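You operate a simulated robot arm through the tools that you are given. There is no shell and no other tool.

The job below is to be done with a simulated robot arm. You get a single attempt, and the scene is never put back.

JOB
Fill the blue dipper with grit to a little under or over its line.
Fine: scoop it from the grit tub with the garden scoop and put the scoop back; tubs and dipper stay where they stand; spill nothing.

The check looks at the end state, three seconds after you hand in, the way a careful person would. Anything else that was tipped, shoved, dropped, spilled or broken makes it a failure.

ROBOT AND FRAMES
A 7-joint arm with a two-finger parallel gripper, fixed in place. Base frame: the origin is at the foot of the arm, x ahead of it, y to its left, z up; the work surface is at about z = 78. Readings come in cm, degrees, newtons and seconds.
With the tool pointing down near the work surface it reaches from about 34 to 78 cm from the base axis. Its first joint turns from -166.0 to 166.0 degrees. Payload 3.91 kg.
The TCP is the grasp point between the finger pads, 3 cm short of the fingertips. In the tool frame z runs along the fingers and y along their closing line. Largest opening 11 cm; finger width 2, thickness 1; the body of the gripper, 4.8 by 11.2 cm, starts 5.5 cm behind the TCP.
Orientation is that of the tool frame in the base frame, as a unit quaternion [x, y, z, w]. With the fingers straight down and closing along the base's y, the tool's x points along the base's -x, its y along +y and its z along -z.

CONTROLS
- The arm moves only by the tool drive_tool. Its argument "increments" is text: rows parted by semicolons, each of 7 numbers parted by spaces: the turn, a rotation vector about the tool's x, y, z in degrees, then the shift along the tool's x, y, z in cm, then the closure, from 0 (fully open) to 1 (shut). In form: ax ay az dx dy dz grip; .... A call has 1 to 20 rows; each row shifts and turns the commanded pose from where the row before left it, along the tool's axes as they then stand. A row lasts 0.2 s, in which the tool goes at most 5 cm and 8.6 degrees; a call with a longer step from one row to the next is refused whole, and so is a gripper value outside its range. A pose out of reach is approached as far as the arm can. The call stops where the force on the tool passes 40 N (or 10 N more than at its start, if that is more) or the arm is blocked; 0.2 s more then pass. Each finger travels about 15.3 cm/s and halts on what it meets, pressing with about 21 N; the grip force reading is that of the motor and also rises with nothing between the fingers. The clock runs only during rows and for 0.2 s after the last one: add rows that do not move to give the fingers time. The reply holds the time, the measured pose of the TCP, the force on the tool along the base axes, the opening and the grip force, in the units named above and with some noise, with the torque about the TCP (base axes, N m) and any sound that the robot's microphone picked up.
- Cameras (640 x 400 px; columns grow to the right, rows downward): "scene" is fixed at [5.01, 50.22, 163.15]; the picture's right is [-0.67, -0.75, 0.00], its down [-0.55, 0.49, -0.67] and it looks along [0.50, -0.45, -0.74] (base axes); focal length 353 px, centre (320, 200). "wrist" rides on the gripper at [7.7, 0.7, -11.4] in the tool frame; the picture's right is [-0.09, 1.00, 0.00], its down [-0.80, -0.07, -0.59] and it looks along [-0.59, -0.05, 0.80] (tool axes); focal length 270 px, centre (320, 200). There is no depth. A picture from a camera that has moved, and an enlarged one, comes with that camera's place and axes in the base frame and with its lens.
- grab_frame(camera): a new picture of that camera. No time passes.
- move_column(by): slides the trunk up (or, below 0, down) by that many cm; the arm rides with it, the base frame stays. It gives what a move gives, with no picture.
- zoom(camera, box): a new picture of the part [left, top, right, bottom] of that camera's present view, enlarged. No time passes.
- sign_off(): hands the job in; it is judged then, once.

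Places have to be worked out from the pictures, the camera data and where the tool is seen. Open the gripper and draw the arm clear of the work before you hand the job in, unless the task says otherwise.

The tools are called after "Emit:" by a JSON object that holds its "fn" and its "kwargs". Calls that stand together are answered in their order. drive_tool: Moves the arm, as the interface text tells. Its arguments: {"type":"object","properties":{"increments":{"type":"string"}},"required":["increments"]} The other tools are called the same way: move_column (by) slides the trunk up or down; grab_frame (camera) takes a picture; zoom (camera, box) takes an enlarged picture of a part of a camera's view; sign_off () hands the job in.

At the start:

```text
time_s: 0.0
ee_pos: [39.9, 25.56, 129.63]
tool_rot: [0.0, 1.0, 0.0, 0.001]
contact_force: [0.6, -0.6, -0.7]
torque: [0.01, -0.01, 0.01]
grip_width: 11.02
grasp_force: 0.1
trunk travel left (down, up): [-52.5, 8.5]
```

scene: 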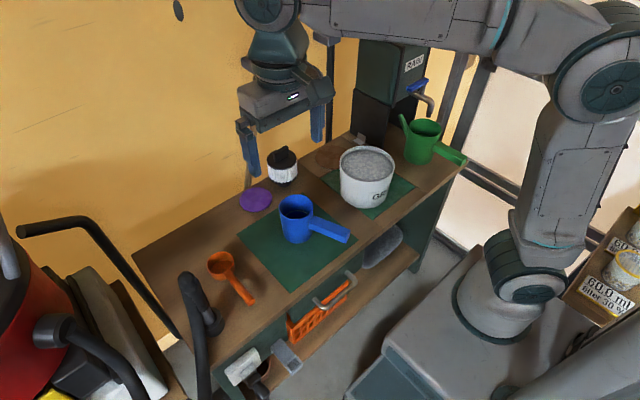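
wrist: 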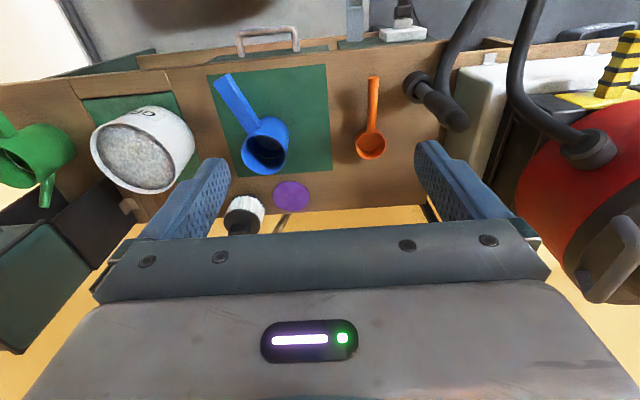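

The scene shows the orange scoop, the blue dipper on a green mat, and a white tub of grit. I'll enlarge the key parts to work out where they are.

Emit:
{"fn": "zoom", "kwargs": {"camera": "scene", "box": [180, 220, 300, 320]}}

Emit:
{"fn": "zoom", "kwargs": {"camera": "scene", "box": [240, 170, 380, 270]}}

Emit:
{"fn": "zoom", "kwargs": {"camera": "scene", "box": [320, 110, 480, 220]}}

Emit:
{"fn": "zoom", "kwargs": {"camera": "wrist", "box": [200, 60, 420, 200]}}

Emit:
{"fn": "zoom", "kwargs": {"camera": "wrist", "box": [60, 70, 280, 220]}}

Emit:
{"fn": "zoom", "kwargs": {"camera": "scene", "box": [560, 200, 640, 330]}}

```text
4.00 times, centred on (240, 270) of scene
camera zoom: at [5.01, 50.22, 163.15], right [-0.67, -0.75, 0.0], down [-0.55, 0.49, -0.67], along [0.5, -0.45, -0.74], focal length 1412 px, centre (640, -80)
```

zoom: 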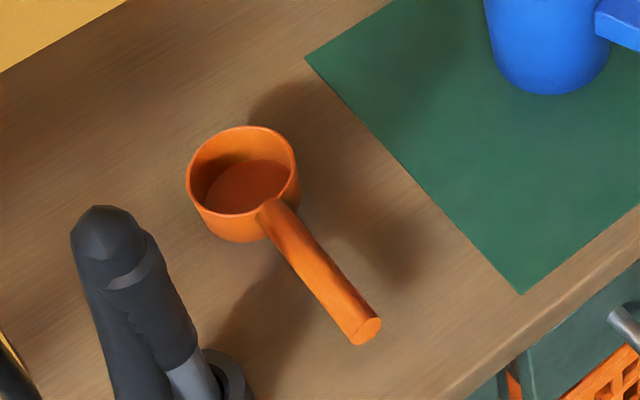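

```text
4.00 times, centred on (310, 220) of scene
camera zoom: at [5.01, 50.22, 163.15], right [-0.67, -0.75, 0.0], down [-0.55, 0.49, -0.67], along [0.5, -0.45, -0.74], focal length 1412 px, centre (360, 120)
```

zoom: 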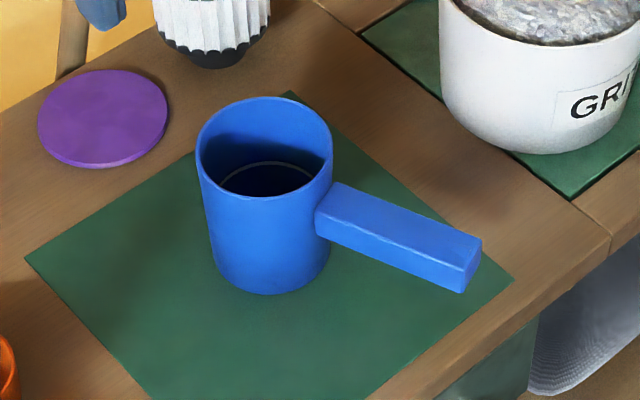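

```text
3.64 times, centred on (400, 165) of scene
camera zoom: at [5.01, 50.22, 163.15], right [-0.67, -0.75, 0.0], down [-0.55, 0.49, -0.67], along [0.5, -0.45, -0.74], focal length 1283 px, centre (29, 327)
```

zoom: 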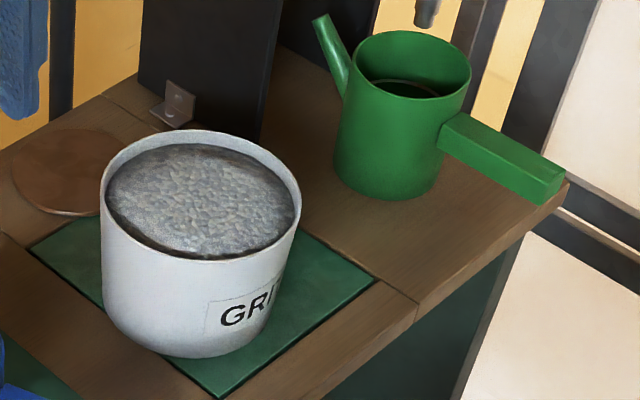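

```text
2.86 times, centred on (310, 130) of wrist
camera zoom: at [32.07, 26.21, 141.06], right [0.09, 1.0, 0.0], down [0.8, -0.07, 0.59], along [0.59, -0.05, -0.8], focal length 772 px, centre (349, 400)
```

zoom: 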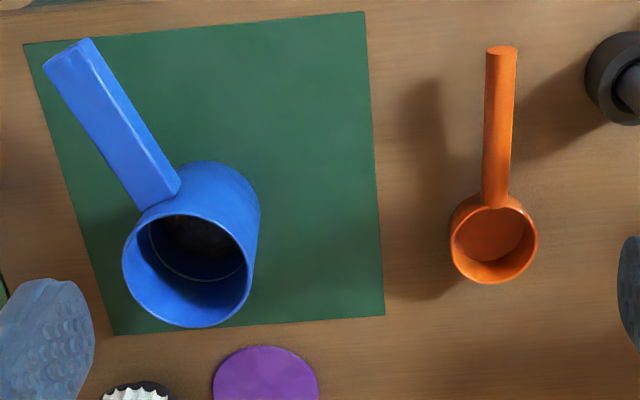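

```text
2.67 times, centred on (170, 145) of wrist
camera zoom: at [32.07, 26.21, 141.06], right [0.09, 1.0, 0.0], down [0.8, -0.07, 0.59], along [0.59, -0.05, -0.8], focal length 721 px, centre (720, 347)
```

zoom: 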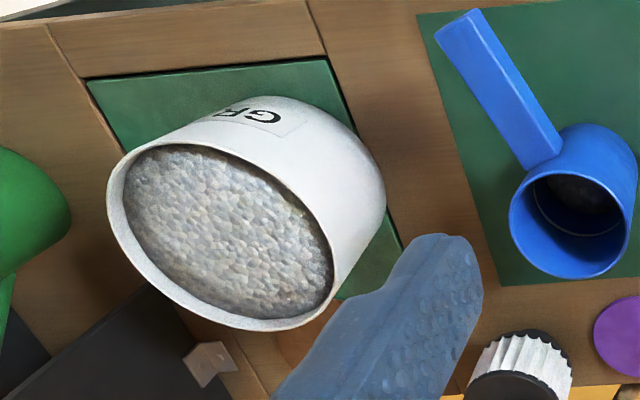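

```text
3.08 times, centred on (600, 265) of scene
camera zoom: at [5.01, 50.22, 163.15], right [-0.67, -0.75, 0.0], down [-0.55, 0.49, -0.67], along [0.5, -0.45, -0.74], focal length 1086 px, centre (-542, 0)
```

zoom: 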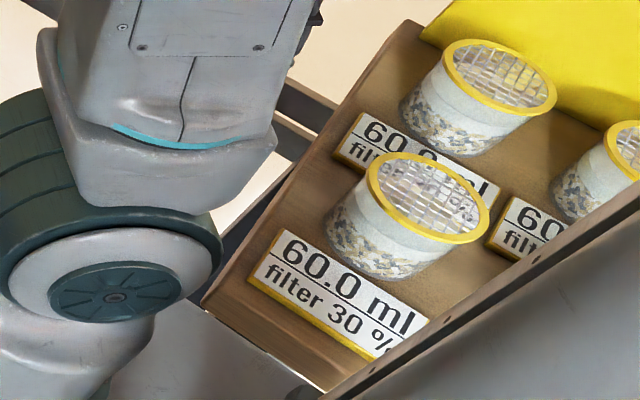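

I estimate the scoop bowl at about (60, 36) with its rim at z≈83 and the handle running along −x to x≈45. The dipper is at about (57, 12.6) with its rim at z≈88.5, and the tub at about (55, −14) with its rim at z≈91.5. A black hose handle stands near (49, 46, 100), so I'll go over to the scoop in stages and stay high on the first one.

Emit:
{"fn": "drive_tool", "kwargs": {"increments": "0 0 0 -0.6 0.7 2.2 0.3; 0 0 0 -0.6 0.7 2.2 0.45; 0 0 0 -0.6 0.7 2.2 0.45; 0 0 0 -0.6 0.7 2.2 0.45; 0 0 0 -0.6 0.7 2.2 0.45; 0 0 0 -0.6 0.7 2.2 0.45; 0 0 0 -0.6 0.7 2.2 0.45; 0 0 0 -0.6 0.7 2.2 0.45; 0 0 0 -0.6 0.7 2.2 0.45; 0 0 0 -0.6 0.7 2.2 0.45; 0 0 0 0 0 0 0.45; 0 0 0 0 0 0 0.45"}}

Emit:
{"fn": "grab_frame", "kwargs": {"camera": "wrist"}}

Emit:
{"fn": "grab_frame", "kwargs": {"camera": "scene"}}

```text
time_s: 2.6
ee_pos: [45.79, 32.7, 107.75]
tool_rot: [0.0, 1.0, 0.0, 0.001]
contact_force: [0.2, -0.6, -0.2]
torque: [0.0, 0.02, -0.02]
grip_width: 6.03
grasp_force: 0.1
trunk travel left (down, up): [-52.5, 8.5]
```

```text
taken
camera wrist: at [37.98, 33.32, 119.16], right [0.09, 1.0, 0.0], down [0.8, -0.07, 0.59], along [0.59, -0.05, -0.8], focal length 270 px, centre (320, 200)
```

wrist: 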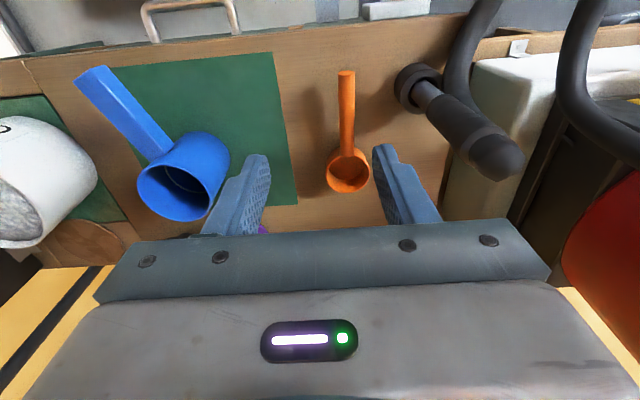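

```text
taken
```

scene: 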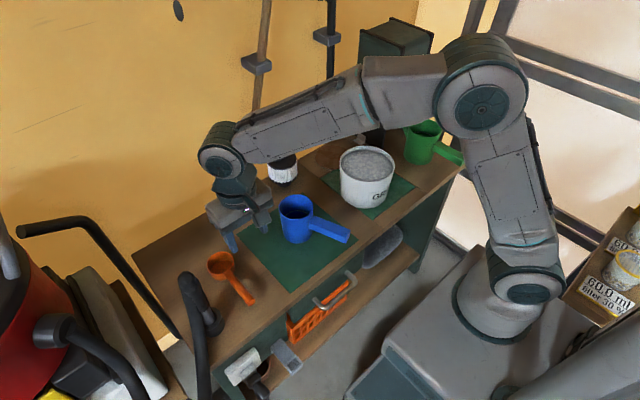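

The hose handle tip works out at about (48, 45, 102). At x≈53.5 the gripper should pass it, but I'll zoom in on the scoop to refine its position first.

Emit:
{"fn": "zoom", "kwargs": {"camera": "wrist", "box": [280, 50, 440, 210]}}

Emit:
{"fn": "zoom", "kwargs": {"camera": "wrist", "box": [80, 50, 290, 230]}}

```text
2.50 times, centred on (360, 130) of wrist
camera zoom: at [37.98, 33.32, 119.16], right [0.09, 1.0, 0.0], down [0.8, -0.07, 0.59], along [0.59, -0.05, -0.8], focal length 676 px, centre (220, 375)
```

zoom: 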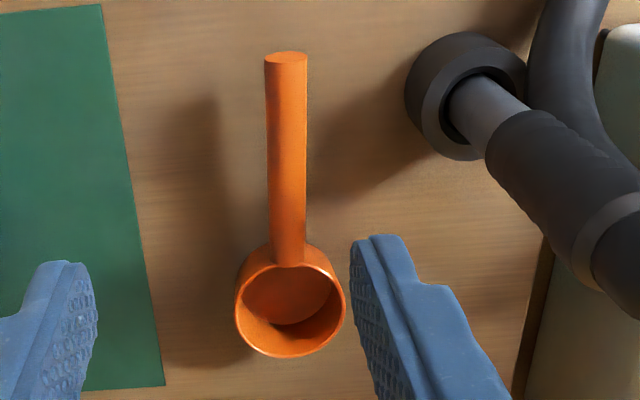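

```text
2.22 times, centred on (185, 140) of wrist
camera zoom: at [37.98, 33.32, 119.16], right [0.09, 1.0, 0.0], down [0.8, -0.07, 0.59], along [0.59, -0.05, -0.8], focal length 601 px, centre (620, 333)
```

zoom: 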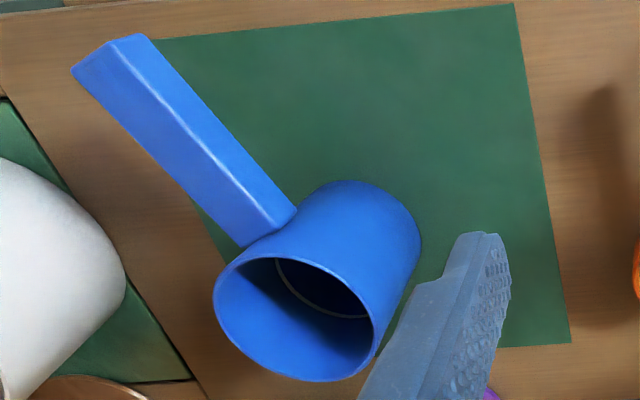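

The handle lies along y≈36.0 and spans x≈45.5–56.3. I'll move to x=53.8, y=35.95 at height, then descend until the TCP is just above handle level.

Emit:
{"fn": "drive_tool", "kwargs": {"increments": "0 0 0 -2 0.8 0 0.45; 0 0 0 -2 0.8 0 0.45; 0 0 0 -2 0.85 0 0.45; 0 0 0 -2 0.8 0 0.45; 0 0 0 0 0 3 0.45; 0 0 0 0 0 3 0.45; 0 0 0 0 0 3 0.45; 0 0 0 0 0 3 0.45; 0 0 0 0 0 3 0.45; 0 0 0 0 0 3 0.45; 0 0 0 0 0 0 0.45; 0 0 0 0 0 0 0.45"}}

Emit:
{"fn": "grab_frame", "kwargs": {"camera": "wrist"}}

Emit:
{"fn": "grab_frame", "kwargs": {"camera": "scene"}}

```text
time_s: 5.2
ee_pos: [54.03, 35.82, 89.34]
tool_rot: [0.0, 1.0, 0.0, 0.0]
contact_force: [-0.8, 0.2, 0.2]
torque: [0.03, 0.01, -0.01]
grip_width: 6.06
grasp_force: 0.1
trunk travel left (down, up): [-52.5, 8.5]
```

```text
taken
camera wrist: at [46.2, 36.52, 100.84], right [0.09, 1.0, 0.0], down [0.8, -0.07, 0.59], along [0.59, -0.05, -0.8], focal length 270 px, centre (320, 200)
```

wrist: 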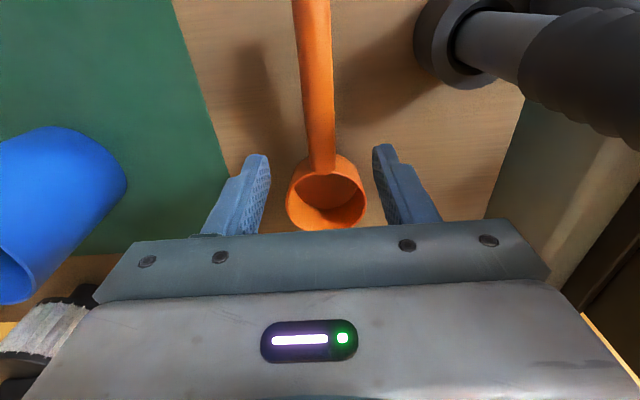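

```text
taken
```

scene: 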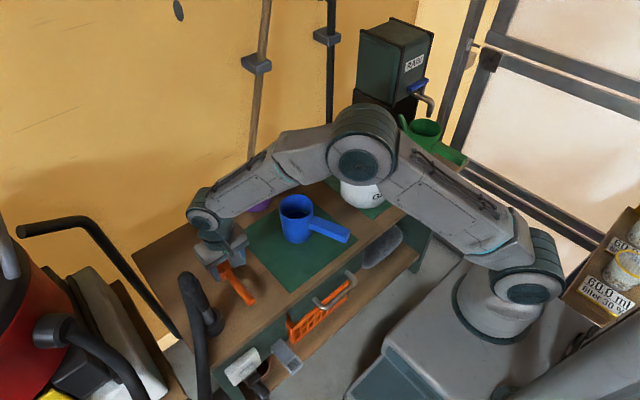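

The scoop sits centred between the fingers, with the handle turned about 2° in yaw. I'll align to that, lower the TCP to z≈81.8 (fingertips at about 78.8) and watch the force before closing.

Emit:
{"fn": "drive_tool", "kwargs": {"increments": "0 0 2 0 -0.1 2 0.45; 0 0 0 0 0 2 0.45; 0 0 0 0 0 1.5 0.45; 0 0 0 0 0 1 0.45; 0 0 0 0 0 0.6 0.45; 0 0 0 0 0 0.4 0.45; 0 0 0 0 0 0 0.45; 0 0 0 0 0 0 0.45"}}

Emit:
{"fn": "grab_frame", "kwargs": {"camera": "wrist"}}

Emit:
{"fn": "zoom", "kwargs": {"camera": "scene", "box": [170, 200, 290, 320]}}

```text
time_s: 7.0
ee_pos: [53.91, 35.78, 82.0]
tool_rot: [0.018, 1.0, -0.001, 0.001]
contact_force: [0.4, -0.9, -0.4]
torque: [0.03, 0.0, 0.0]
grip_width: 6.05
grasp_force: 0.0
trunk travel left (down, up): [-52.5, 8.5]
```

```text
taken
camera wrist: at [46.09, 36.69, 93.58], right [0.12, 0.99, 0.0], down [0.8, -0.1, 0.59], along [0.59, -0.07, -0.8], focal length 270 px, centre (320, 200)
```

wrist: 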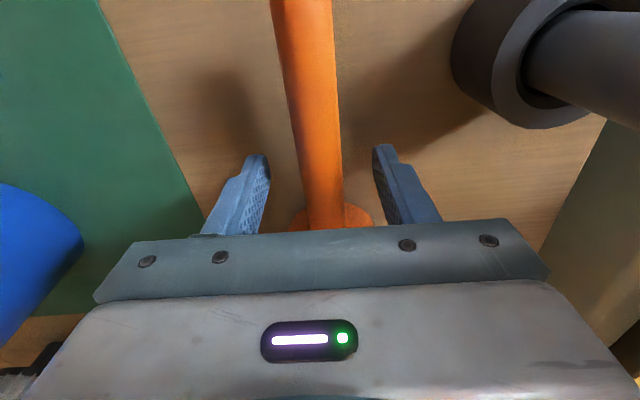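

```text
3.33 times, centred on (230, 260) of scene
camera zoom: at [5.01, 50.22, 163.15], right [-0.67, -0.75, 0.0], down [-0.55, 0.49, -0.67], along [0.5, -0.45, -0.74], focal length 1176 px, centre (620, 0)
```

zoom: 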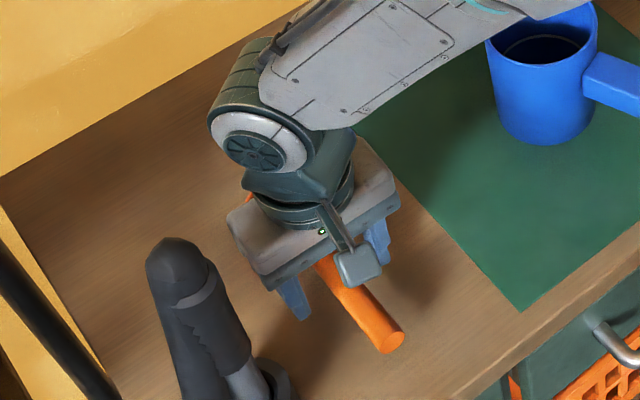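

The hose handle turns out to be an upright post near (49, 45), so a vertical grasp is the safe choice here. I'll raise the TCP 1 cm so the handle sits low in the pads and the fingertips don't stick out much below it, then close.

Emit:
{"fn": "drive_tool", "kwargs": {"increments": "0 0 0 -0.2 0 -1.0 0.45; 0 0 0 0 0 0 0.6; 0 0 0 0 0 0 0.75; 0 0 0 0 0 0 0.85; 0 0 0 0 0 0 1; 0 0 0 0 0 0 1; 0 0 0 0 0 0 1; 0 0 0 0 0 0 1"}}

Emit:
{"fn": "grab_frame", "kwargs": {"camera": "wrist"}}

Emit:
{"fn": "zoom", "kwargs": {"camera": "scene", "box": [170, 200, 290, 320]}}

```text
time_s: 8.8
ee_pos: [54.04, 35.85, 83.24]
tool_rot: [0.017, 1.0, -0.001, 0.001]
contact_force: [-0.2, 0.5, 3.3]
torque: [0.04, -0.1, 0.01]
grip_width: 2.1
grasp_force: 21.0
trunk travel left (down, up): [-52.5, 8.5]
```

```text
taken
camera wrist: at [46.34, 36.71, 94.65], right [0.12, 0.99, 0.0], down [0.8, -0.1, 0.59], along [0.59, -0.07, -0.8], focal length 270 px, centre (320, 200)
```

wrist: 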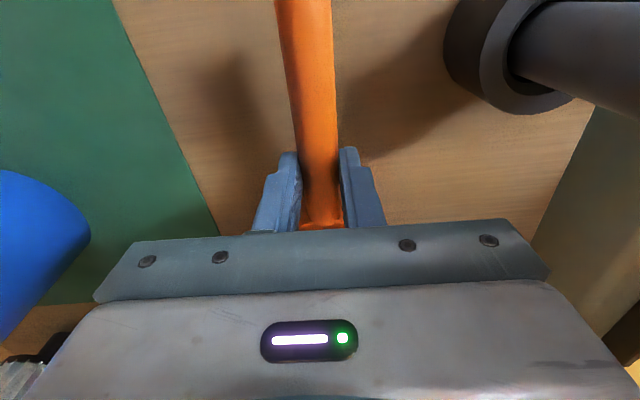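

```text
3.33 times, centred on (230, 260) of scene
camera zoom: at [5.01, 50.22, 163.15], right [-0.67, -0.75, 0.0], down [-0.55, 0.49, -0.67], along [0.5, -0.45, -0.74], focal length 1176 px, centre (620, 0)
```

zoom: 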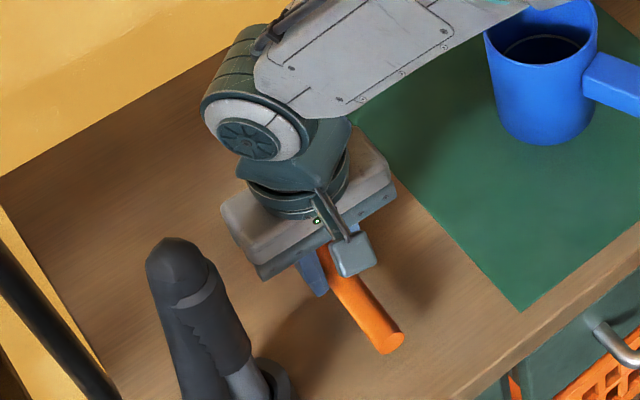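

The handle is held at 2.1 cm with 21 N of grip. I'll lift slowly and check the load and whether the scoop slips.

Emit:
{"fn": "drive_tool", "kwargs": {"increments": "0 0 0 0 0 -0.5 1; 0 0 0 0 0 -1 1; 0 0 0 0 0 -1.5 1; 0 0 0 0 0 -2 1; 0 0 0 0 0 -2 1; 0 0 0 0 0 -2 1; 0 0 0 0 0 -2 1; 0 0 0 0 0 0 1; 0 0 0 0 0 0 1"}}

Emit:
{"fn": "grab_frame", "kwargs": {"camera": "scene"}}

Emit:
{"fn": "grab_frame", "kwargs": {"camera": "wrist"}}

```text
time_s: 10.8
ee_pos: [53.96, 35.65, 94.04]
tool_rot: [0.017, 1.0, 0.0, 0.0]
contact_force: [-0.3, 0.1, -1.7]
torque: [0.02, 0.04, -0.01]
grip_width: 2.13
grasp_force: 20.9
trunk travel left (down, up): [-52.5, 8.5]
```

```text
taken
```

scene: 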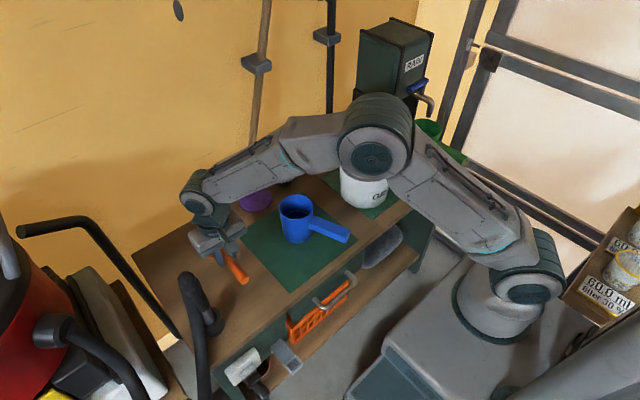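

```text
taken
camera wrist: at [46.21, 36.62, 105.51], right [0.12, 0.99, 0.0], down [0.8, -0.1, 0.59], along [0.59, -0.07, -0.8], focal length 270 px, centre (320, 200)
```

wrist: 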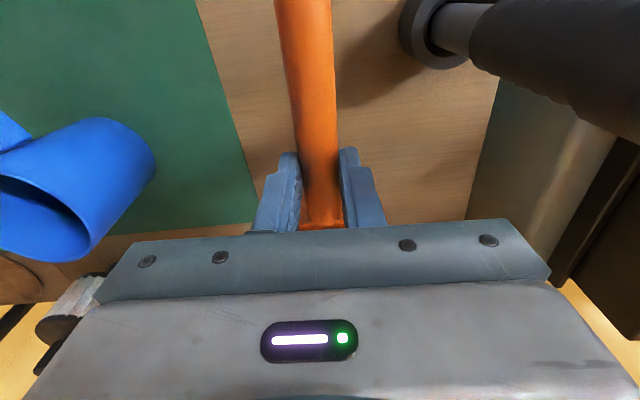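

The scoop is held firmly with little weight on it. I'll rise to about z=106 and carry it toward the tub, passing well above the dipper.

Emit:
{"fn": "drive_tool", "kwargs": {"increments": "0 0 0 0 0 -2.5 1; 0 0 0 0 0 -3 1; 0 0 0 0 0 -3 1; 0 0 0 0 0 -3 1; 0 0 0 0 -2 0 1; 0 0 0 0 -3 0 1; 0 0 0 0 -3 0 1; 0 0 0 0 -3 0 1; 0 0 0 0 -3 0 1; 0 0 0 0 -3 0 1; 0 0 0 0 -3 0 1; 0 0 0 0 -3 0 1; 0 0 0 0 -3 0 1; 0 0 0 0 -3 0 1; 0 0 0 0 -3 0 1; 0 0 0 0 -2 0 1; 0 0 0 0 0 0 1"}}

Emit:
{"fn": "drive_tool", "kwargs": {"increments": "0 0 -8.36 0 0 0 1; 0 0 -8.36 0 0 0 1; 0 0 -8.36 0 0 0 1; 0 0 -8.36 0 0 0 1; 0 0 -8.36 0 0 0 1; 0 0 -8.36 0 0 0 1; 0 0 -8.36 0 0 0 1; 0 0 -8.36 0 0 0 1; 0 0 -8.36 0 0 0 1; 0 0 -8.36 0 0 0 1; 0 0 -8.36 0 0 0 1; 0 0 0 0 0 0 1; 0 0 0 0 0 0 1"}}

Emit:
{"fn": "grab_frame", "kwargs": {"camera": "wrist"}}

Emit:
{"fn": "grab_frame", "kwargs": {"camera": "scene"}}

```text
time_s: 14.4
ee_pos: [53.05, 1.57, 105.56]
tool_rot: [0.017, 1.0, 0.0, 0.0]
contact_force: [0.1, -0.8, -1.1]
torque: [0.0, 0.04, -0.03]
grip_width: 2.09
grasp_force: 20.7
trunk travel left (down, up): [-52.5, 8.5]
```

```text
time_s: 17.2
ee_pos: [52.83, 1.77, 105.64]
tool_rot: [-0.707, 0.707, 0.0, 0.0]
contact_force: [0.7, -1.4, -0.4]
torque: [-0.07, 0.0, 0.01]
grip_width: 2.1
grasp_force: 21.0
trunk travel left (down, up): [-52.5, 8.5]
```

```text
taken
camera wrist: at [52.12, -6.02, 117.05], right [-1.0, 0.09, 0.0], down [0.07, 0.8, 0.59], along [0.05, 0.59, -0.8], focal length 270 px, centre (320, 200)
```

wrist: 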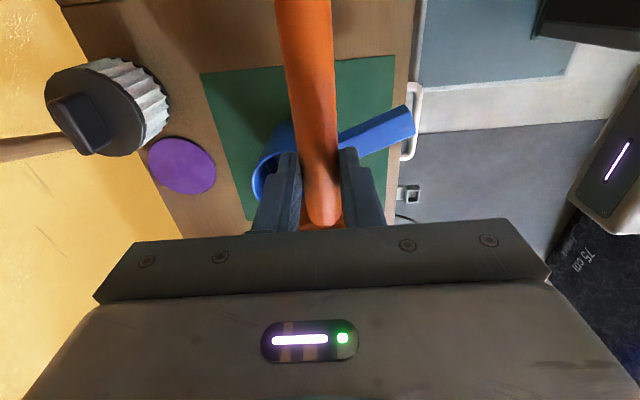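

```text
taken
```

scene: 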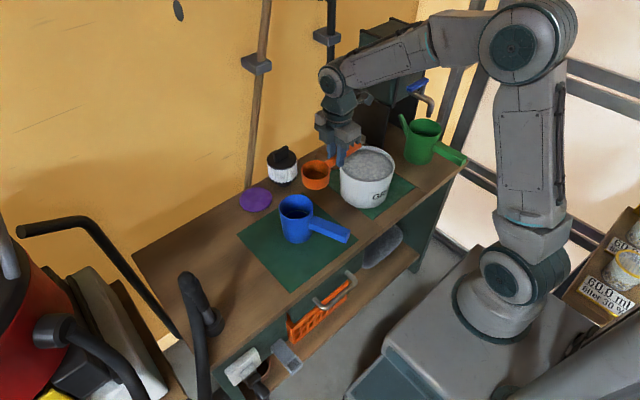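

The yaw worked, and the bowl now faces the scene camera. I'll zoom in to measure the bowl relative to the tool and the tub.

Emit:
{"fn": "zoom", "kwargs": {"camera": "scene", "box": [290, 110, 410, 220]}}

Emit:
{"fn": "zoom", "kwargs": {"camera": "scene", "box": [290, 140, 350, 200]}}

```text
3.64 times, centred on (350, 165) of scene
camera zoom: at [5.01, 50.22, 163.15], right [-0.67, -0.75, 0.0], down [-0.55, 0.49, -0.67], along [0.5, -0.45, -0.74], focal length 1283 px, centre (211, 327)
```

zoom: 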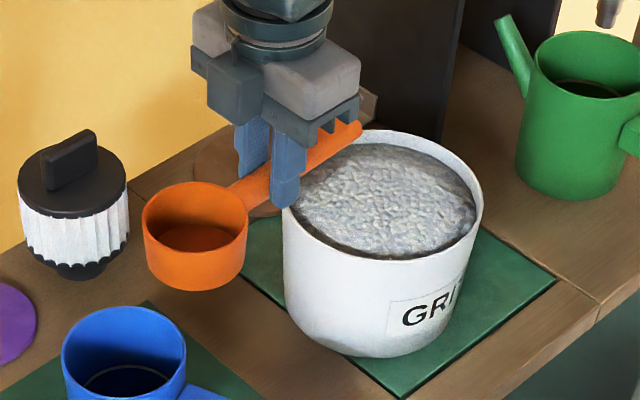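

```text
6.67 times, centred on (320, 170) of scene
camera zoom: at [5.01, 50.22, 163.15], right [-0.67, -0.75, 0.0], down [-0.55, 0.49, -0.67], along [0.5, -0.45, -0.74], focal length 2353 px, centre (320, 400)
```

zoom: 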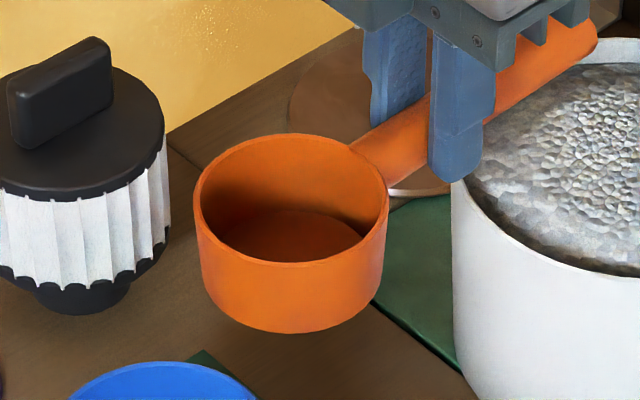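

The bowl rim centre is about 6 cm ahead of the TCP and 1.4 cm below it. The tub centre is at about (55.2, −14), rim z≈91, and the grit surface is at about 89.6. I'll move over the tub and pitch the bowl down 40° while still high, then check.

Emit:
{"fn": "drive_tool", "kwargs": {"increments": "0 0 0 2 -0.3 0 1; 0 0 0 3 -0.3 0 1; 0 0 0 3 -0.3 0 1; 0 0 0 3 -0.3 0 1; 0 0 0 3 -0.3 0 1; 0 0 0 3 -0.3 0 1; 0 0 0 3 -0.3 0 1; 0 0 0 1.3 -0.3 0 1; 0 5 0 0 0 0 1; 0 5 0 0 0 0 1; 0 5 0 0 0 0 1; 0 5 0 0 0 0 1; 0 5 0 0 0 0 1; 0 5 0 0 0 0 1; 0 5 0 0 0 0 1; 0 5 0 0 0 0 1; 0 0 0 0 0 0 1; 0 0 0 0 0 0 1"}}

Emit:
{"fn": "grab_frame", "kwargs": {"camera": "wrist"}}

Emit:
{"fn": "zoom", "kwargs": {"camera": "scene", "box": [310, 80, 430, 220]}}

```text
time_s: 21.0
ee_pos: [55.23, -19.49, 105.54]
tool_rot: [0.665, -0.664, 0.242, 0.242]
contact_force: [-0.6, -0.1, -1.0]
torque: [0.01, 0.04, 0.0]
grip_width: 2.12
grasp_force: 20.8
trunk travel left (down, up): [-52.5, 8.5]
```

```text
taken
camera wrist: at [54.51, -18.08, 119.3], right [-1.0, 0.07, -0.06], down [0.07, 1.0, -0.06], along [0.05, -0.06, -1.0], focal length 270 px, centre (320, 200)
```

wrist: 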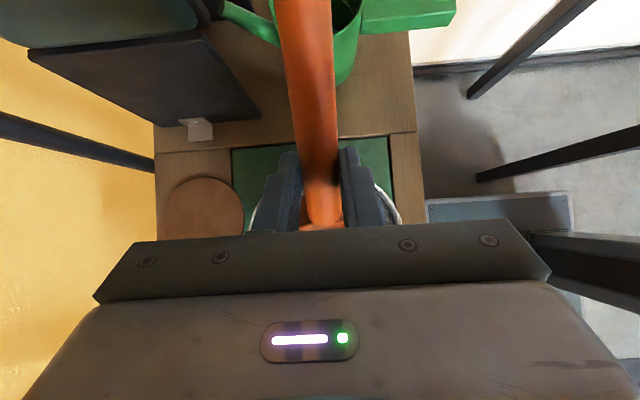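

```text
2.86 times, centred on (370, 150) of scene
camera zoom: at [5.01, 50.22, 163.15], right [-0.67, -0.75, 0.0], down [-0.55, 0.49, -0.67], along [0.5, -0.45, -0.74], focal length 1008 px, centre (177, 343)
```

zoom: 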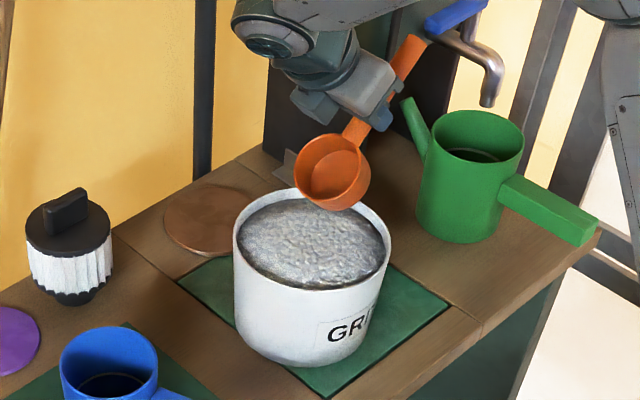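

The pitched pose works and the scoop hangs clear above the tub. I'll zoom the wrist view on the rim arcs either side of the fingers to pin down the tub centre in x.

Emit:
{"fn": "zoom", "kwargs": {"camera": "wrist", "box": [220, 130, 420, 240]}}

Emit:
{"fn": "zoom", "kwargs": {"camera": "scene", "box": [335, 120, 415, 215]}}

```text
3.20 times, centred on (320, 185) of wrist
camera zoom: at [54.51, -18.08, 119.3], right [-1.0, 0.07, -0.06], down [0.07, 1.0, -0.06], along [0.05, -0.06, -1.0], focal length 865 px, centre (320, 248)
```

zoom: 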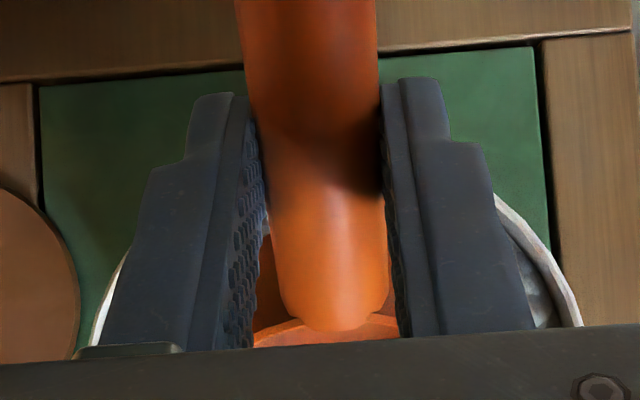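

```text
4.21 times, centred on (375, 168) of scene
camera zoom: at [5.01, 50.22, 163.15], right [-0.67, -0.75, 0.0], down [-0.55, 0.49, -0.67], along [0.5, -0.45, -0.74], focal length 1486 px, centre (88, 337)
```

zoom: 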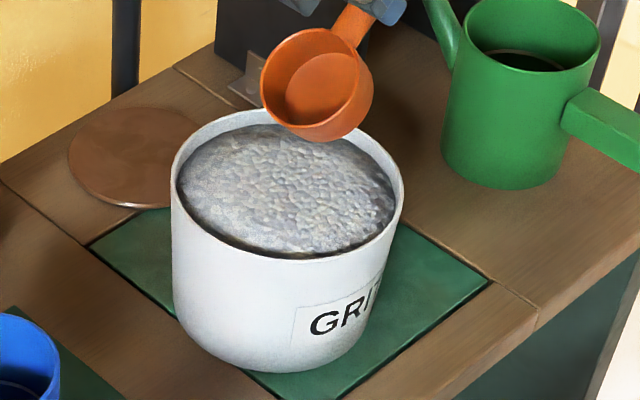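

The tub centre refines to about (55.6, −14.6). I'll centre on that, come down at 40° pitch to just above the grit, and then ease the lip in while watching the force.

Emit:
{"fn": "drive_tool", "kwargs": {"increments": "0 0 0 -1.3 -0.14 2.17 1; 0 0 0 -1.3 -0.14 2.17 1; 0 0 0 -0.32 0 0.38 1; 0 0 0 -0.32 0 0.38 1; 0 0 0 -0.32 0 0.38 1; 0 0 0 -0.32 0 0.38 1; 0 0 0 0 0 0 1"}}

Emit:
{"fn": "zoom", "kwargs": {"camera": "scene", "box": [325, 110, 425, 215]}}

```text
time_s: 22.6
ee_pos: [55.6, -20.29, 98.67]
tool_rot: [-0.664, 0.665, -0.242, -0.242]
contact_force: [0.7, -0.1, -1.0]
torque: [0.01, 0.01, -0.01]
grip_width: 2.13
grasp_force: 20.8
trunk travel left (down, up): [-52.5, 8.5]
```

```text
3.81 times, centred on (375, 162) of scene
camera zoom: at [5.01, 50.22, 163.15], right [-0.67, -0.75, 0.0], down [-0.55, 0.49, -0.67], along [0.5, -0.45, -0.74], focal length 1344 px, centre (110, 343)
```

zoom: 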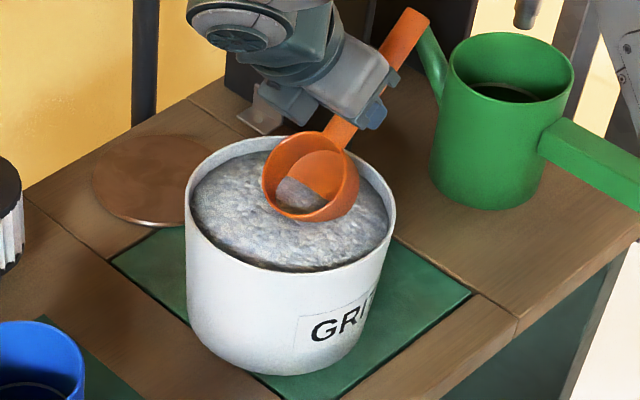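

The lip has already gone under the surface and grit is flowing in with almost no force, so the grit sits nearer z≈91. I'll go about 2 cm deeper and look again.

Emit:
{"fn": "drive_tool", "kwargs": {"increments": "0 0 0 -0.32 0 0.38 1; 0 0 0 -0.32 0 0.38 1; 0 0 0 -0.32 0 0.38 1; 0 0 0 -0.32 0 0.38 1; 0 0 0 0 0 0 1"}}

Emit:
{"fn": "zoom", "kwargs": {"camera": "scene", "box": [325, 110, 425, 215]}}

```text
time_s: 23.8
ee_pos: [55.46, -20.25, 96.6]
tool_rot: [0.665, -0.664, 0.242, 0.241]
contact_force: [0.0, 0.7, -1.0]
torque: [-0.04, 0.02, -0.02]
grip_width: 2.11
grasp_force: 20.9
trunk travel left (down, up): [-52.5, 8.5]
```

```text
3.81 times, centred on (375, 162) of scene
camera zoom: at [5.01, 50.22, 163.15], right [-0.67, -0.75, 0.0], down [-0.55, 0.49, -0.67], along [0.5, -0.45, -0.74], focal length 1344 px, centre (110, 343)
```

zoom: 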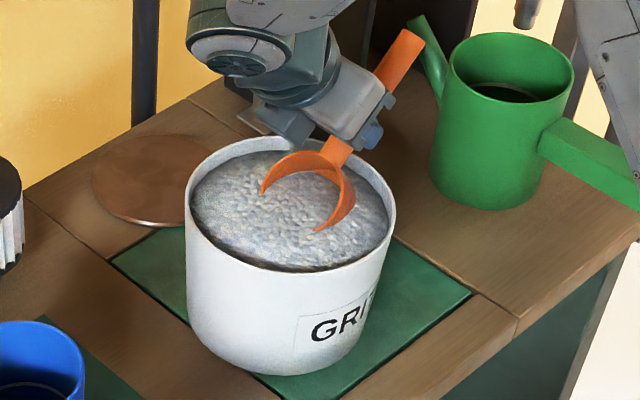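

The bowl is about half submerged with no resistance. I'll level it about the TCP at this height so the lip sweeps up through the grit, then lift.

Emit:
{"fn": "drive_tool", "kwargs": {"increments": "0 -4 0 0 0 0 1; 0 -4 0 0 0 0 1; 0 -4 0 0 0 0 1; 0 -4 0 0 0 0 1; 0 -4 0 0 0 0 1; 0 0 0 0 0 0 1"}}

Emit:
{"fn": "zoom", "kwargs": {"camera": "scene", "box": [325, 110, 425, 215]}}

```text
time_s: 25.2
ee_pos: [55.57, -20.35, 96.67]
tool_rot: [0.696, -0.696, 0.123, 0.123]
contact_force: [0.4, 0.7, -1.3]
torque: [-0.04, 0.0, 0.05]
grip_width: 2.11
grasp_force: 21.4
trunk travel left (down, up): [-52.5, 8.5]
```

```text
3.81 times, centred on (375, 162) of scene
camera zoom: at [5.01, 50.22, 163.15], right [-0.67, -0.75, 0.0], down [-0.55, 0.49, -0.67], along [0.5, -0.45, -0.74], focal length 1344 px, centre (110, 343)
```

zoom: 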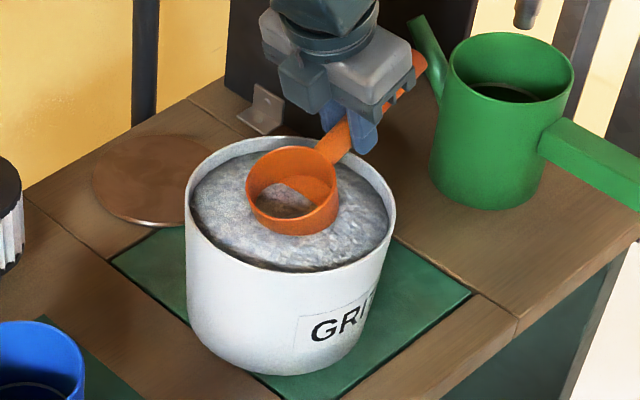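

Only a small patch of grit shows in the bowl. I'll finish levelling and raise it to see how much was really captured.

Emit:
{"fn": "drive_tool", "kwargs": {"increments": "0 -4 0 0 0 0 1; 0 -4 0 0 0 0 1; 0 -4 0 0 0 0 1; 0 -4 0 0 0 0 1; 0 -4 0 0 0 0 1; 0 0 0 0 0 -1 1; 0 0 0 0 0 -1 1; 0 0 0 0 0 -1 1; 0 0 0 0 0 0 1; 0 0 0 0 0 0 1"}}

Emit:
{"fn": "zoom", "kwargs": {"camera": "scene", "box": [325, 110, 425, 215]}}

```text
time_s: 27.4
ee_pos: [55.53, -20.41, 99.52]
tool_rot: [-0.707, 0.707, 0.0, 0.0]
contact_force: [0.3, -0.3, -2.0]
torque: [-0.07, -0.01, -0.01]
grip_width: 2.09
grasp_force: 20.8
trunk travel left (down, up): [-52.5, 8.5]
```

```text
3.81 times, centred on (375, 162) of scene
camera zoom: at [5.01, 50.22, 163.15], right [-0.67, -0.75, 0.0], down [-0.55, 0.49, -0.67], along [0.5, -0.45, -0.74], focal length 1344 px, centre (110, 343)
```

zoom: 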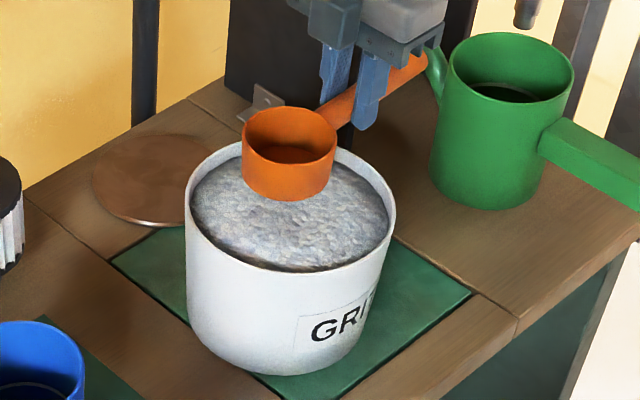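

The bowl came up empty, so I wasn't deep enough; the grit surface is really at about z=90. I'll dig again steeper, at 55°, so the whole rim goes under, then level while it's still submerged. First I'll set the pitch above the tub.

Emit:
{"fn": "drive_tool", "kwargs": {"increments": "0 0 0 0 0 -2 1; 0 0 0 0 0 -1.5 1; 0 0 0 -2.5 0 0 1; 0 0 0 -2.5 0 0 1; 0 5.5 0 0 0 0 1; 0 5.5 0 0 0 0 1; 0 5.5 0 0 0 0 1; 0 5.5 0 0 0 0 1; 0 5.5 0 0 0 0 1; 0 5.5 0 0 0 0 1; 0 5.5 0 0 0 0 1; 0 5.5 0 0 0 0 1; 0 5.5 0 0 0 0 1; 0 5.5 0 0 0 0 1; 0 0 0 0 0 0 1; 0 0 0 0 0 0 1"}}

Emit:
{"fn": "zoom", "kwargs": {"camera": "scene", "box": [325, 80, 425, 215]}}

```text
time_s: 30.8
ee_pos: [55.45, -15.31, 103.1]
tool_rot: [0.627, -0.627, 0.327, 0.326]
contact_force: [-0.1, 0.7, -1.6]
torque: [0.02, -0.02, 0.05]
grip_width: 2.11
grasp_force: 20.6
trunk travel left (down, up): [-52.5, 8.5]
```

```text
2.96 times, centred on (375, 148) of scene
camera zoom: at [5.01, 50.22, 163.15], right [-0.67, -0.75, 0.0], down [-0.55, 0.49, -0.67], along [0.5, -0.45, -0.74], focal length 1046 px, centre (157, 356)
```

zoom: 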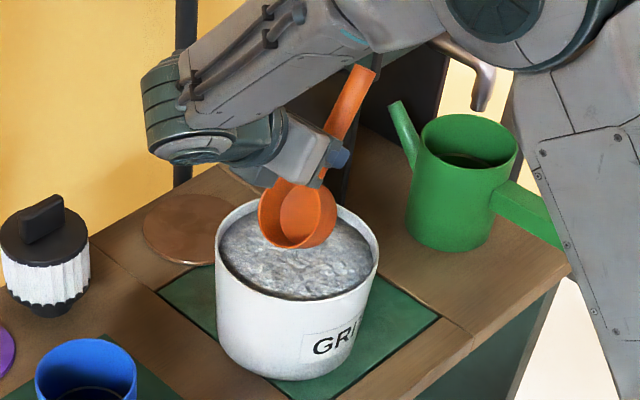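

The 55° pitch is reachable, and the bowl sits above the middle of the tub. I'll lower it into the grit now.

Emit:
{"fn": "drive_tool", "kwargs": {"increments": "0 0 0 -0.82 0 0.57 1; 0 0 0 -0.82 0 0.57 1; 0 0 0 -0.82 0 0.57 1; 0 0 0 -0.41 0 0.287 1; 0 0 0 -0.41 0 0.287 1; 0 0 0 -0.41 0 0.287 1; 0 0 0 -0.41 0 0.287 1; 0 0 0 -0.41 0 0.287 1; 0 0 0 -0.41 0 0.287 1; 0 0 0 -0.41 0 0.287 1; 0 0 0 -0.41 0 0.287 1; 0 0 0 -0.41 0 0.287 1; 0 0 0 -0.41 0 0.287 1; 0 0 0 0 0 0 1"}}

Emit:
{"fn": "zoom", "kwargs": {"camera": "scene", "box": [325, 110, 425, 215]}}

```text
time_s: 33.8
ee_pos: [55.47, -15.28, 95.16]
tool_rot: [0.627, -0.627, 0.327, 0.326]
contact_force: [0.0, 0.7, -2.1]
torque: [-0.04, -0.02, -0.03]
grip_width: 2.15
grasp_force: 21.2
trunk travel left (down, up): [-52.5, 8.5]
```

```text
3.81 times, centred on (375, 162) of scene
camera zoom: at [5.01, 50.22, 163.15], right [-0.67, -0.75, 0.0], down [-0.55, 0.49, -0.67], along [0.5, -0.45, -0.74], focal length 1344 px, centre (110, 343)
```

zoom: 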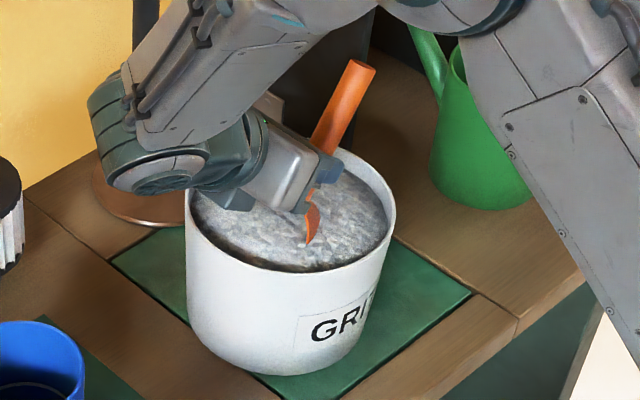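

No resistance yet, and the rim is about two-thirds under. I'll lower 2.4 cm more to bury it completely.

Emit:
{"fn": "drive_tool", "kwargs": {"increments": "0 0 0 -0.41 0 0.287 1; 0 0 0 -0.41 0 0.287 1; 0 0 0 -0.41 0 0.287 1; 0 0 0 -0.41 0 0.287 1; 0 0 0 -0.33 0 0.23 1; 0 0 0 0 0 0 1"}}

Emit:
{"fn": "zoom", "kwargs": {"camera": "scene", "box": [325, 110, 425, 215]}}

```text
time_s: 35.2
ee_pos: [55.54, -15.45, 92.6]
tool_rot: [-0.626, 0.628, -0.325, -0.328]
contact_force: [0.9, -0.7, -2.1]
torque: [-0.01, -0.04, -0.01]
grip_width: 2.14
grasp_force: 20.8
trunk travel left (down, up): [-52.5, 8.5]
```

```text
3.81 times, centred on (375, 162) of scene
camera zoom: at [5.01, 50.22, 163.15], right [-0.67, -0.75, 0.0], down [-0.55, 0.49, -0.67], along [0.5, -0.45, -0.74], focal length 1344 px, centre (110, 343)
```

zoom: 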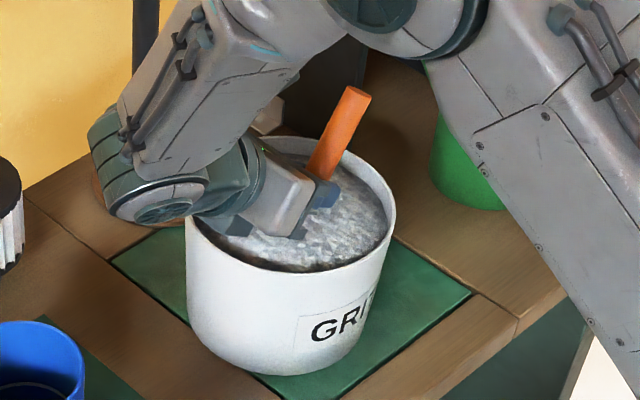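

The bowl is now buried. I'll rotate it up to 12° under the grit while drawing the TCP back, then stop and look.

Emit:
{"fn": "drive_tool", "kwargs": {"increments": "0 -5 0 0.315 0 0.45 1; 0 -5 0 0.354 0 0.421 1; 0 -5 0 0.389 0 0.389 1; 0 -5 0 0.421 0 0.354 1; 0 -5 0 0.45 0 0.315 1; 0 -3.6 0 0.192 0 -0.212 1; 0 -3.6 0 0.178 0 -0.224 1; 0 -3.6 0 0.164 0 -0.235 1; 0 -3.6 0 0.149 0 -0.245 1; 0 -3.6 0 0.133 0 -0.254 1; 0 0 0 0 0 0 1"}}

Emit:
{"fn": "zoom", "kwargs": {"camera": "scene", "box": [325, 110, 425, 215]}}

```text
time_s: 37.6
ee_pos: [55.38, -18.28, 94.03]
tool_rot: [0.703, -0.703, 0.074, 0.074]
contact_force: [-0.4, -0.3, -2.6]
torque: [-0.12, 0.04, -0.02]
grip_width: 2.14
grasp_force: 20.9
trunk travel left (down, up): [-52.5, 8.5]
```

```text
3.81 times, centred on (375, 162) of scene
camera zoom: at [5.01, 50.22, 163.15], right [-0.67, -0.75, 0.0], down [-0.55, 0.49, -0.67], along [0.5, -0.45, -0.74], focal length 1344 px, centre (110, 343)
```

zoom: 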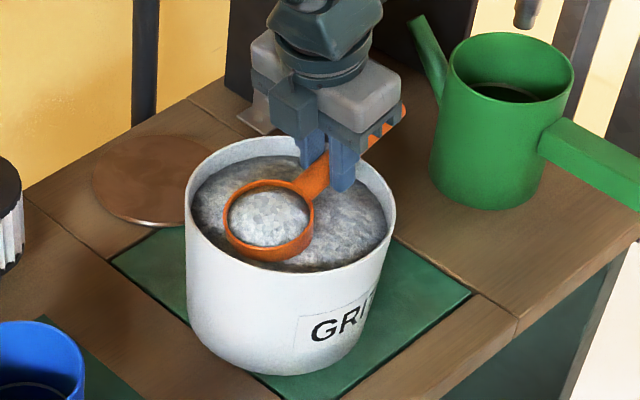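

The bowl is now full of grit, and the load torque has risen to match. I'll level it out and lift straight up, staying over the tub.

Emit:
{"fn": "drive_tool", "kwargs": {"increments": "0 -3 0 0.104 0 -0.489 1; 0 -3 0 0.078 0 -0.494 1; 0 -3 0 0.052 0 -0.497 1; 0 -3 0 0.026 0 -0.5 1; 0 0 0 0 0 -0.6 1; 0 0 0 0 0 -0.8 1; 0 0 0 0 0 -0.8 1; 0 0 0 0 0 -0.6 1; 0 0 0 0 0 0 1; 0 0 0 0 0 0 1"}}

Emit:
{"fn": "zoom", "kwargs": {"camera": "scene", "box": [325, 110, 425, 215]}}

Emit:
{"fn": "zoom", "kwargs": {"camera": "scene", "box": [340, 130, 390, 170]}}

```text
time_s: 39.8
ee_pos: [55.45, -18.32, 98.87]
tool_rot: [0.707, -0.707, 0.0, 0.0]
contact_force: [0.2, 1.1, -2.3]
torque: [-0.14, 0.01, 0.01]
grip_width: 2.13
grasp_force: 20.9
trunk travel left (down, up): [-52.5, 8.5]
```

```text
3.81 times, centred on (375, 162) of scene
camera zoom: at [5.01, 50.22, 163.15], right [-0.67, -0.75, 0.0], down [-0.55, 0.49, -0.67], along [0.5, -0.45, -0.74], focal length 1344 px, centre (110, 343)
```

zoom: 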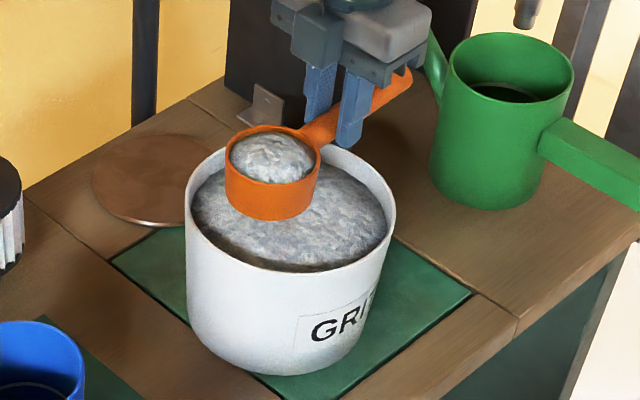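

```text
10.00 times, centred on (365, 150) of scene
camera zoom: at [5.01, 50.22, 163.15], right [-0.67, -0.75, 0.0], down [-0.55, 0.49, -0.67], along [0.5, -0.45, -0.74], focal length 3529 px, centre (-130, 700)
```

zoom: 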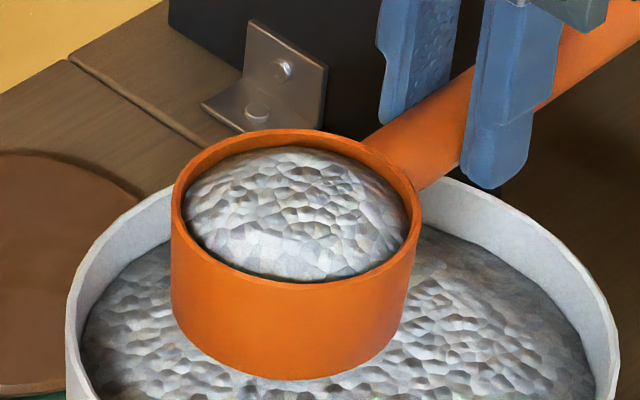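

The scoop holds a gently domed load sitting inside the rim. I'll lift it, carry it smoothly to the dipper and yaw a further 28°. That points the gripper away from the dipper's handle for the pour and gives me a view to check alignment.

Emit:
{"fn": "drive_tool", "kwargs": {"increments": "0 0 0 0 0 -0.7 1; 0 0 0 0 0 -1.0 1; 0 0 0 0 0 -0.7 1; 0 0 0 -0.8 -0.1 0 1; 0 0 0 -1.5 -0.3 0 1; 0 0 0 -2 -0.4 0 1; 0 0 0 -2 -0.4 0 1; 0 0 0 -2 -0.4 0 1; 0 0 0 -2 -0.4 0 1; 0 0 0 -2 -0.4 0 1; 0 0 0 -2 -0.4 0 1; 0 0 0 -2 -0.4 0 1; 0 0 0 -2 -0.4 0 1; 0 0 0 -2 -0.4 0 1; 0 0 0 -2 -0.4 0 1; 0 0 0 -1.5 -0.35 0 1; 0 0 0 -0.5 -0.1 0 1; 0 0 0 0 0 0 1"}}

Emit:
{"fn": "drive_tool", "kwargs": {"increments": "0 0 -2 0 0 0 1; 0 0 -4 0 0 0 1; 0 0 -4 0 0 0 1; 0 0 -4 0 0 0 1; 0 0 -4 0 0 0 1; 0 0 -4 0 0 0 1; 0 0 -4 0 0 0 1; 0 0 -2 0 0 0 1; 0 0 0 0 0 0 1; 0 0 0 0 0 0 1"}}

Emit:
{"fn": "zoom", "kwargs": {"camera": "scene", "box": [240, 140, 380, 260]}}

Emit:
{"fn": "grab_frame", "kwargs": {"camera": "wrist"}}

```text
time_s: 43.6
ee_pos: [60.58, 5.94, 101.2]
tool_rot: [0.707, -0.707, 0.001, 0.0]
contact_force: [-0.9, 0.2, -2.2]
torque: [-0.15, -0.01, 0.01]
grip_width: 2.15
grasp_force: 20.4
trunk travel left (down, up): [-52.5, 8.5]
```

```text
time_s: 45.8
ee_pos: [60.35, 5.91, 101.28]
tool_rot: [0.857, -0.516, 0.0, 0.0]
contact_force: [-0.3, -0.3, -2.4]
torque: [-0.12, -0.06, 0.02]
grip_width: 2.13
grasp_force: 20.2
trunk travel left (down, up): [-52.5, 8.5]
```

```text
3.33 times, centred on (310, 200) of scene
camera zoom: at [5.01, 50.22, 163.15], right [-0.67, -0.75, 0.0], down [-0.55, 0.49, -0.67], along [0.5, -0.45, -0.74], focal length 1176 px, centre (353, 200)
```

zoom: 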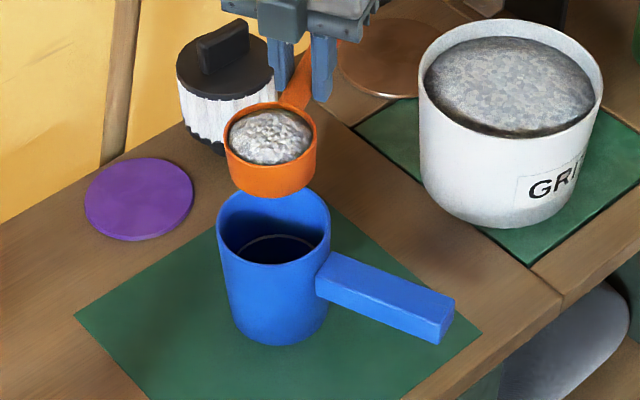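

```text
taken
camera wrist: at [63.27, -1.33, 112.72], right [-0.92, -0.39, 0.0], down [-0.31, 0.74, 0.59], along [-0.23, 0.55, -0.8], focal length 270 px, centre (320, 200)
```

wrist: 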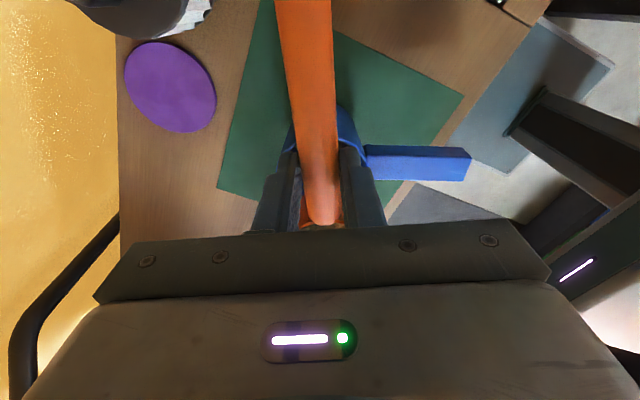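

The bowl and dipper line up. I put the dipper centre at about (57.5, 11.9) with its rim at z≈89.2, and the line inside about 6.5 cm below the rim, so it needs roughly 1.5–2 scoops. I'll lower to z0≈97, shift so the pour lip sits over the dipper centre, and start rolling slowly to 30°.

Emit:
{"fn": "drive_tool", "kwargs": {"increments": "0 0 0 0 -0.6 0.7 1; 0 0 0 0 -0.6 0.8 1; 0 0 0 0 -0.6 0.8 1; 0 0 0 0 -0.6 0.8 1; 0 0 0 0 -0.6 0.7 1; 0 0 0 0 -0.6 0.5 1; 0 0 0 0 0 0 1; 5 0 0 0 0.107 0 1; 5 0 0 0 0.107 -0.01 1; 5 0 0 0 0.105 -0.02 1; 5 0 0 0 0.103 -0.03 1; 5 0 0 0 0.1 -0.037 1; 0 0 0 0 0 0 1; 0 0 0 0 0 0 1"}}

Emit:
{"fn": "zoom", "kwargs": {"camera": "scene", "box": [240, 140, 380, 260]}}

```text
time_s: 48.8
ee_pos: [62.98, 7.45, 97.06]
tool_rot: [0.837, -0.503, 0.111, -0.185]
contact_force: [-0.7, 0.1, -2.1]
torque: [-0.17, -0.01, -0.02]
grip_width: 2.15
grasp_force: 21.2
trunk travel left (down, up): [-52.5, 8.5]
```

```text
3.33 times, centred on (310, 200) of scene
camera zoom: at [5.01, 50.22, 163.15], right [-0.67, -0.75, 0.0], down [-0.55, 0.49, -0.67], along [0.5, -0.45, -0.74], focal length 1176 px, centre (353, 200)
```

zoom: 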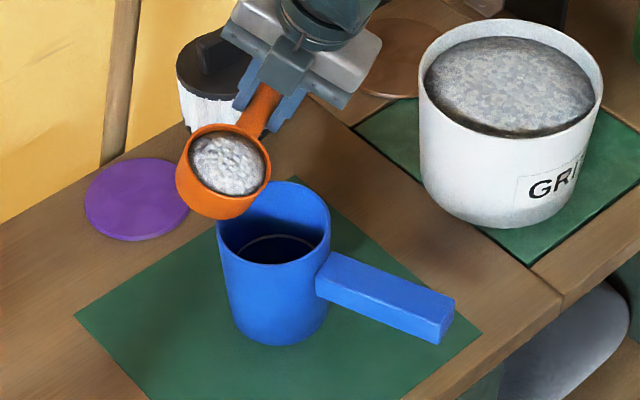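

At 25° nothing has flowed yet, and the lip is over the dipper's centre. I'll roll on in small steps.

Emit:
{"fn": "drive_tool", "kwargs": {"increments": "5 0 0 0 0.245 -0.114 1; 5 0 0 0 0.234 -0.135 1; 5 0 0 0 0.221 -0.155 1; 0 0 0 0 0 0 1; 0 0 0 0 0 0 1"}}

Emit:
{"fn": "zoom", "kwargs": {"camera": "scene", "box": [240, 140, 380, 260]}}

```text
time_s: 50.0
ee_pos: [62.37, 6.89, 96.94]
tool_rot: [0.805, -0.485, 0.175, -0.292]
contact_force: [-0.6, 0.0, -2.6]
torque: [-0.16, 0.0, -0.01]
grip_width: 2.14
grasp_force: 21.1
trunk travel left (down, up): [-52.5, 8.5]
```

```text
3.33 times, centred on (310, 200) of scene
camera zoom: at [5.01, 50.22, 163.15], right [-0.67, -0.75, 0.0], down [-0.55, 0.49, -0.67], along [0.5, -0.45, -0.74], focal length 1176 px, centre (353, 200)
```

zoom: 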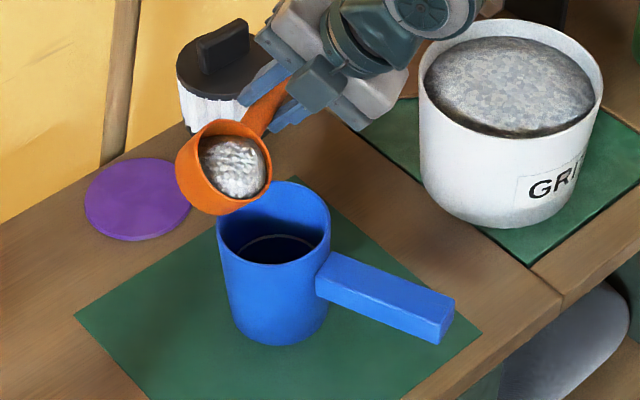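

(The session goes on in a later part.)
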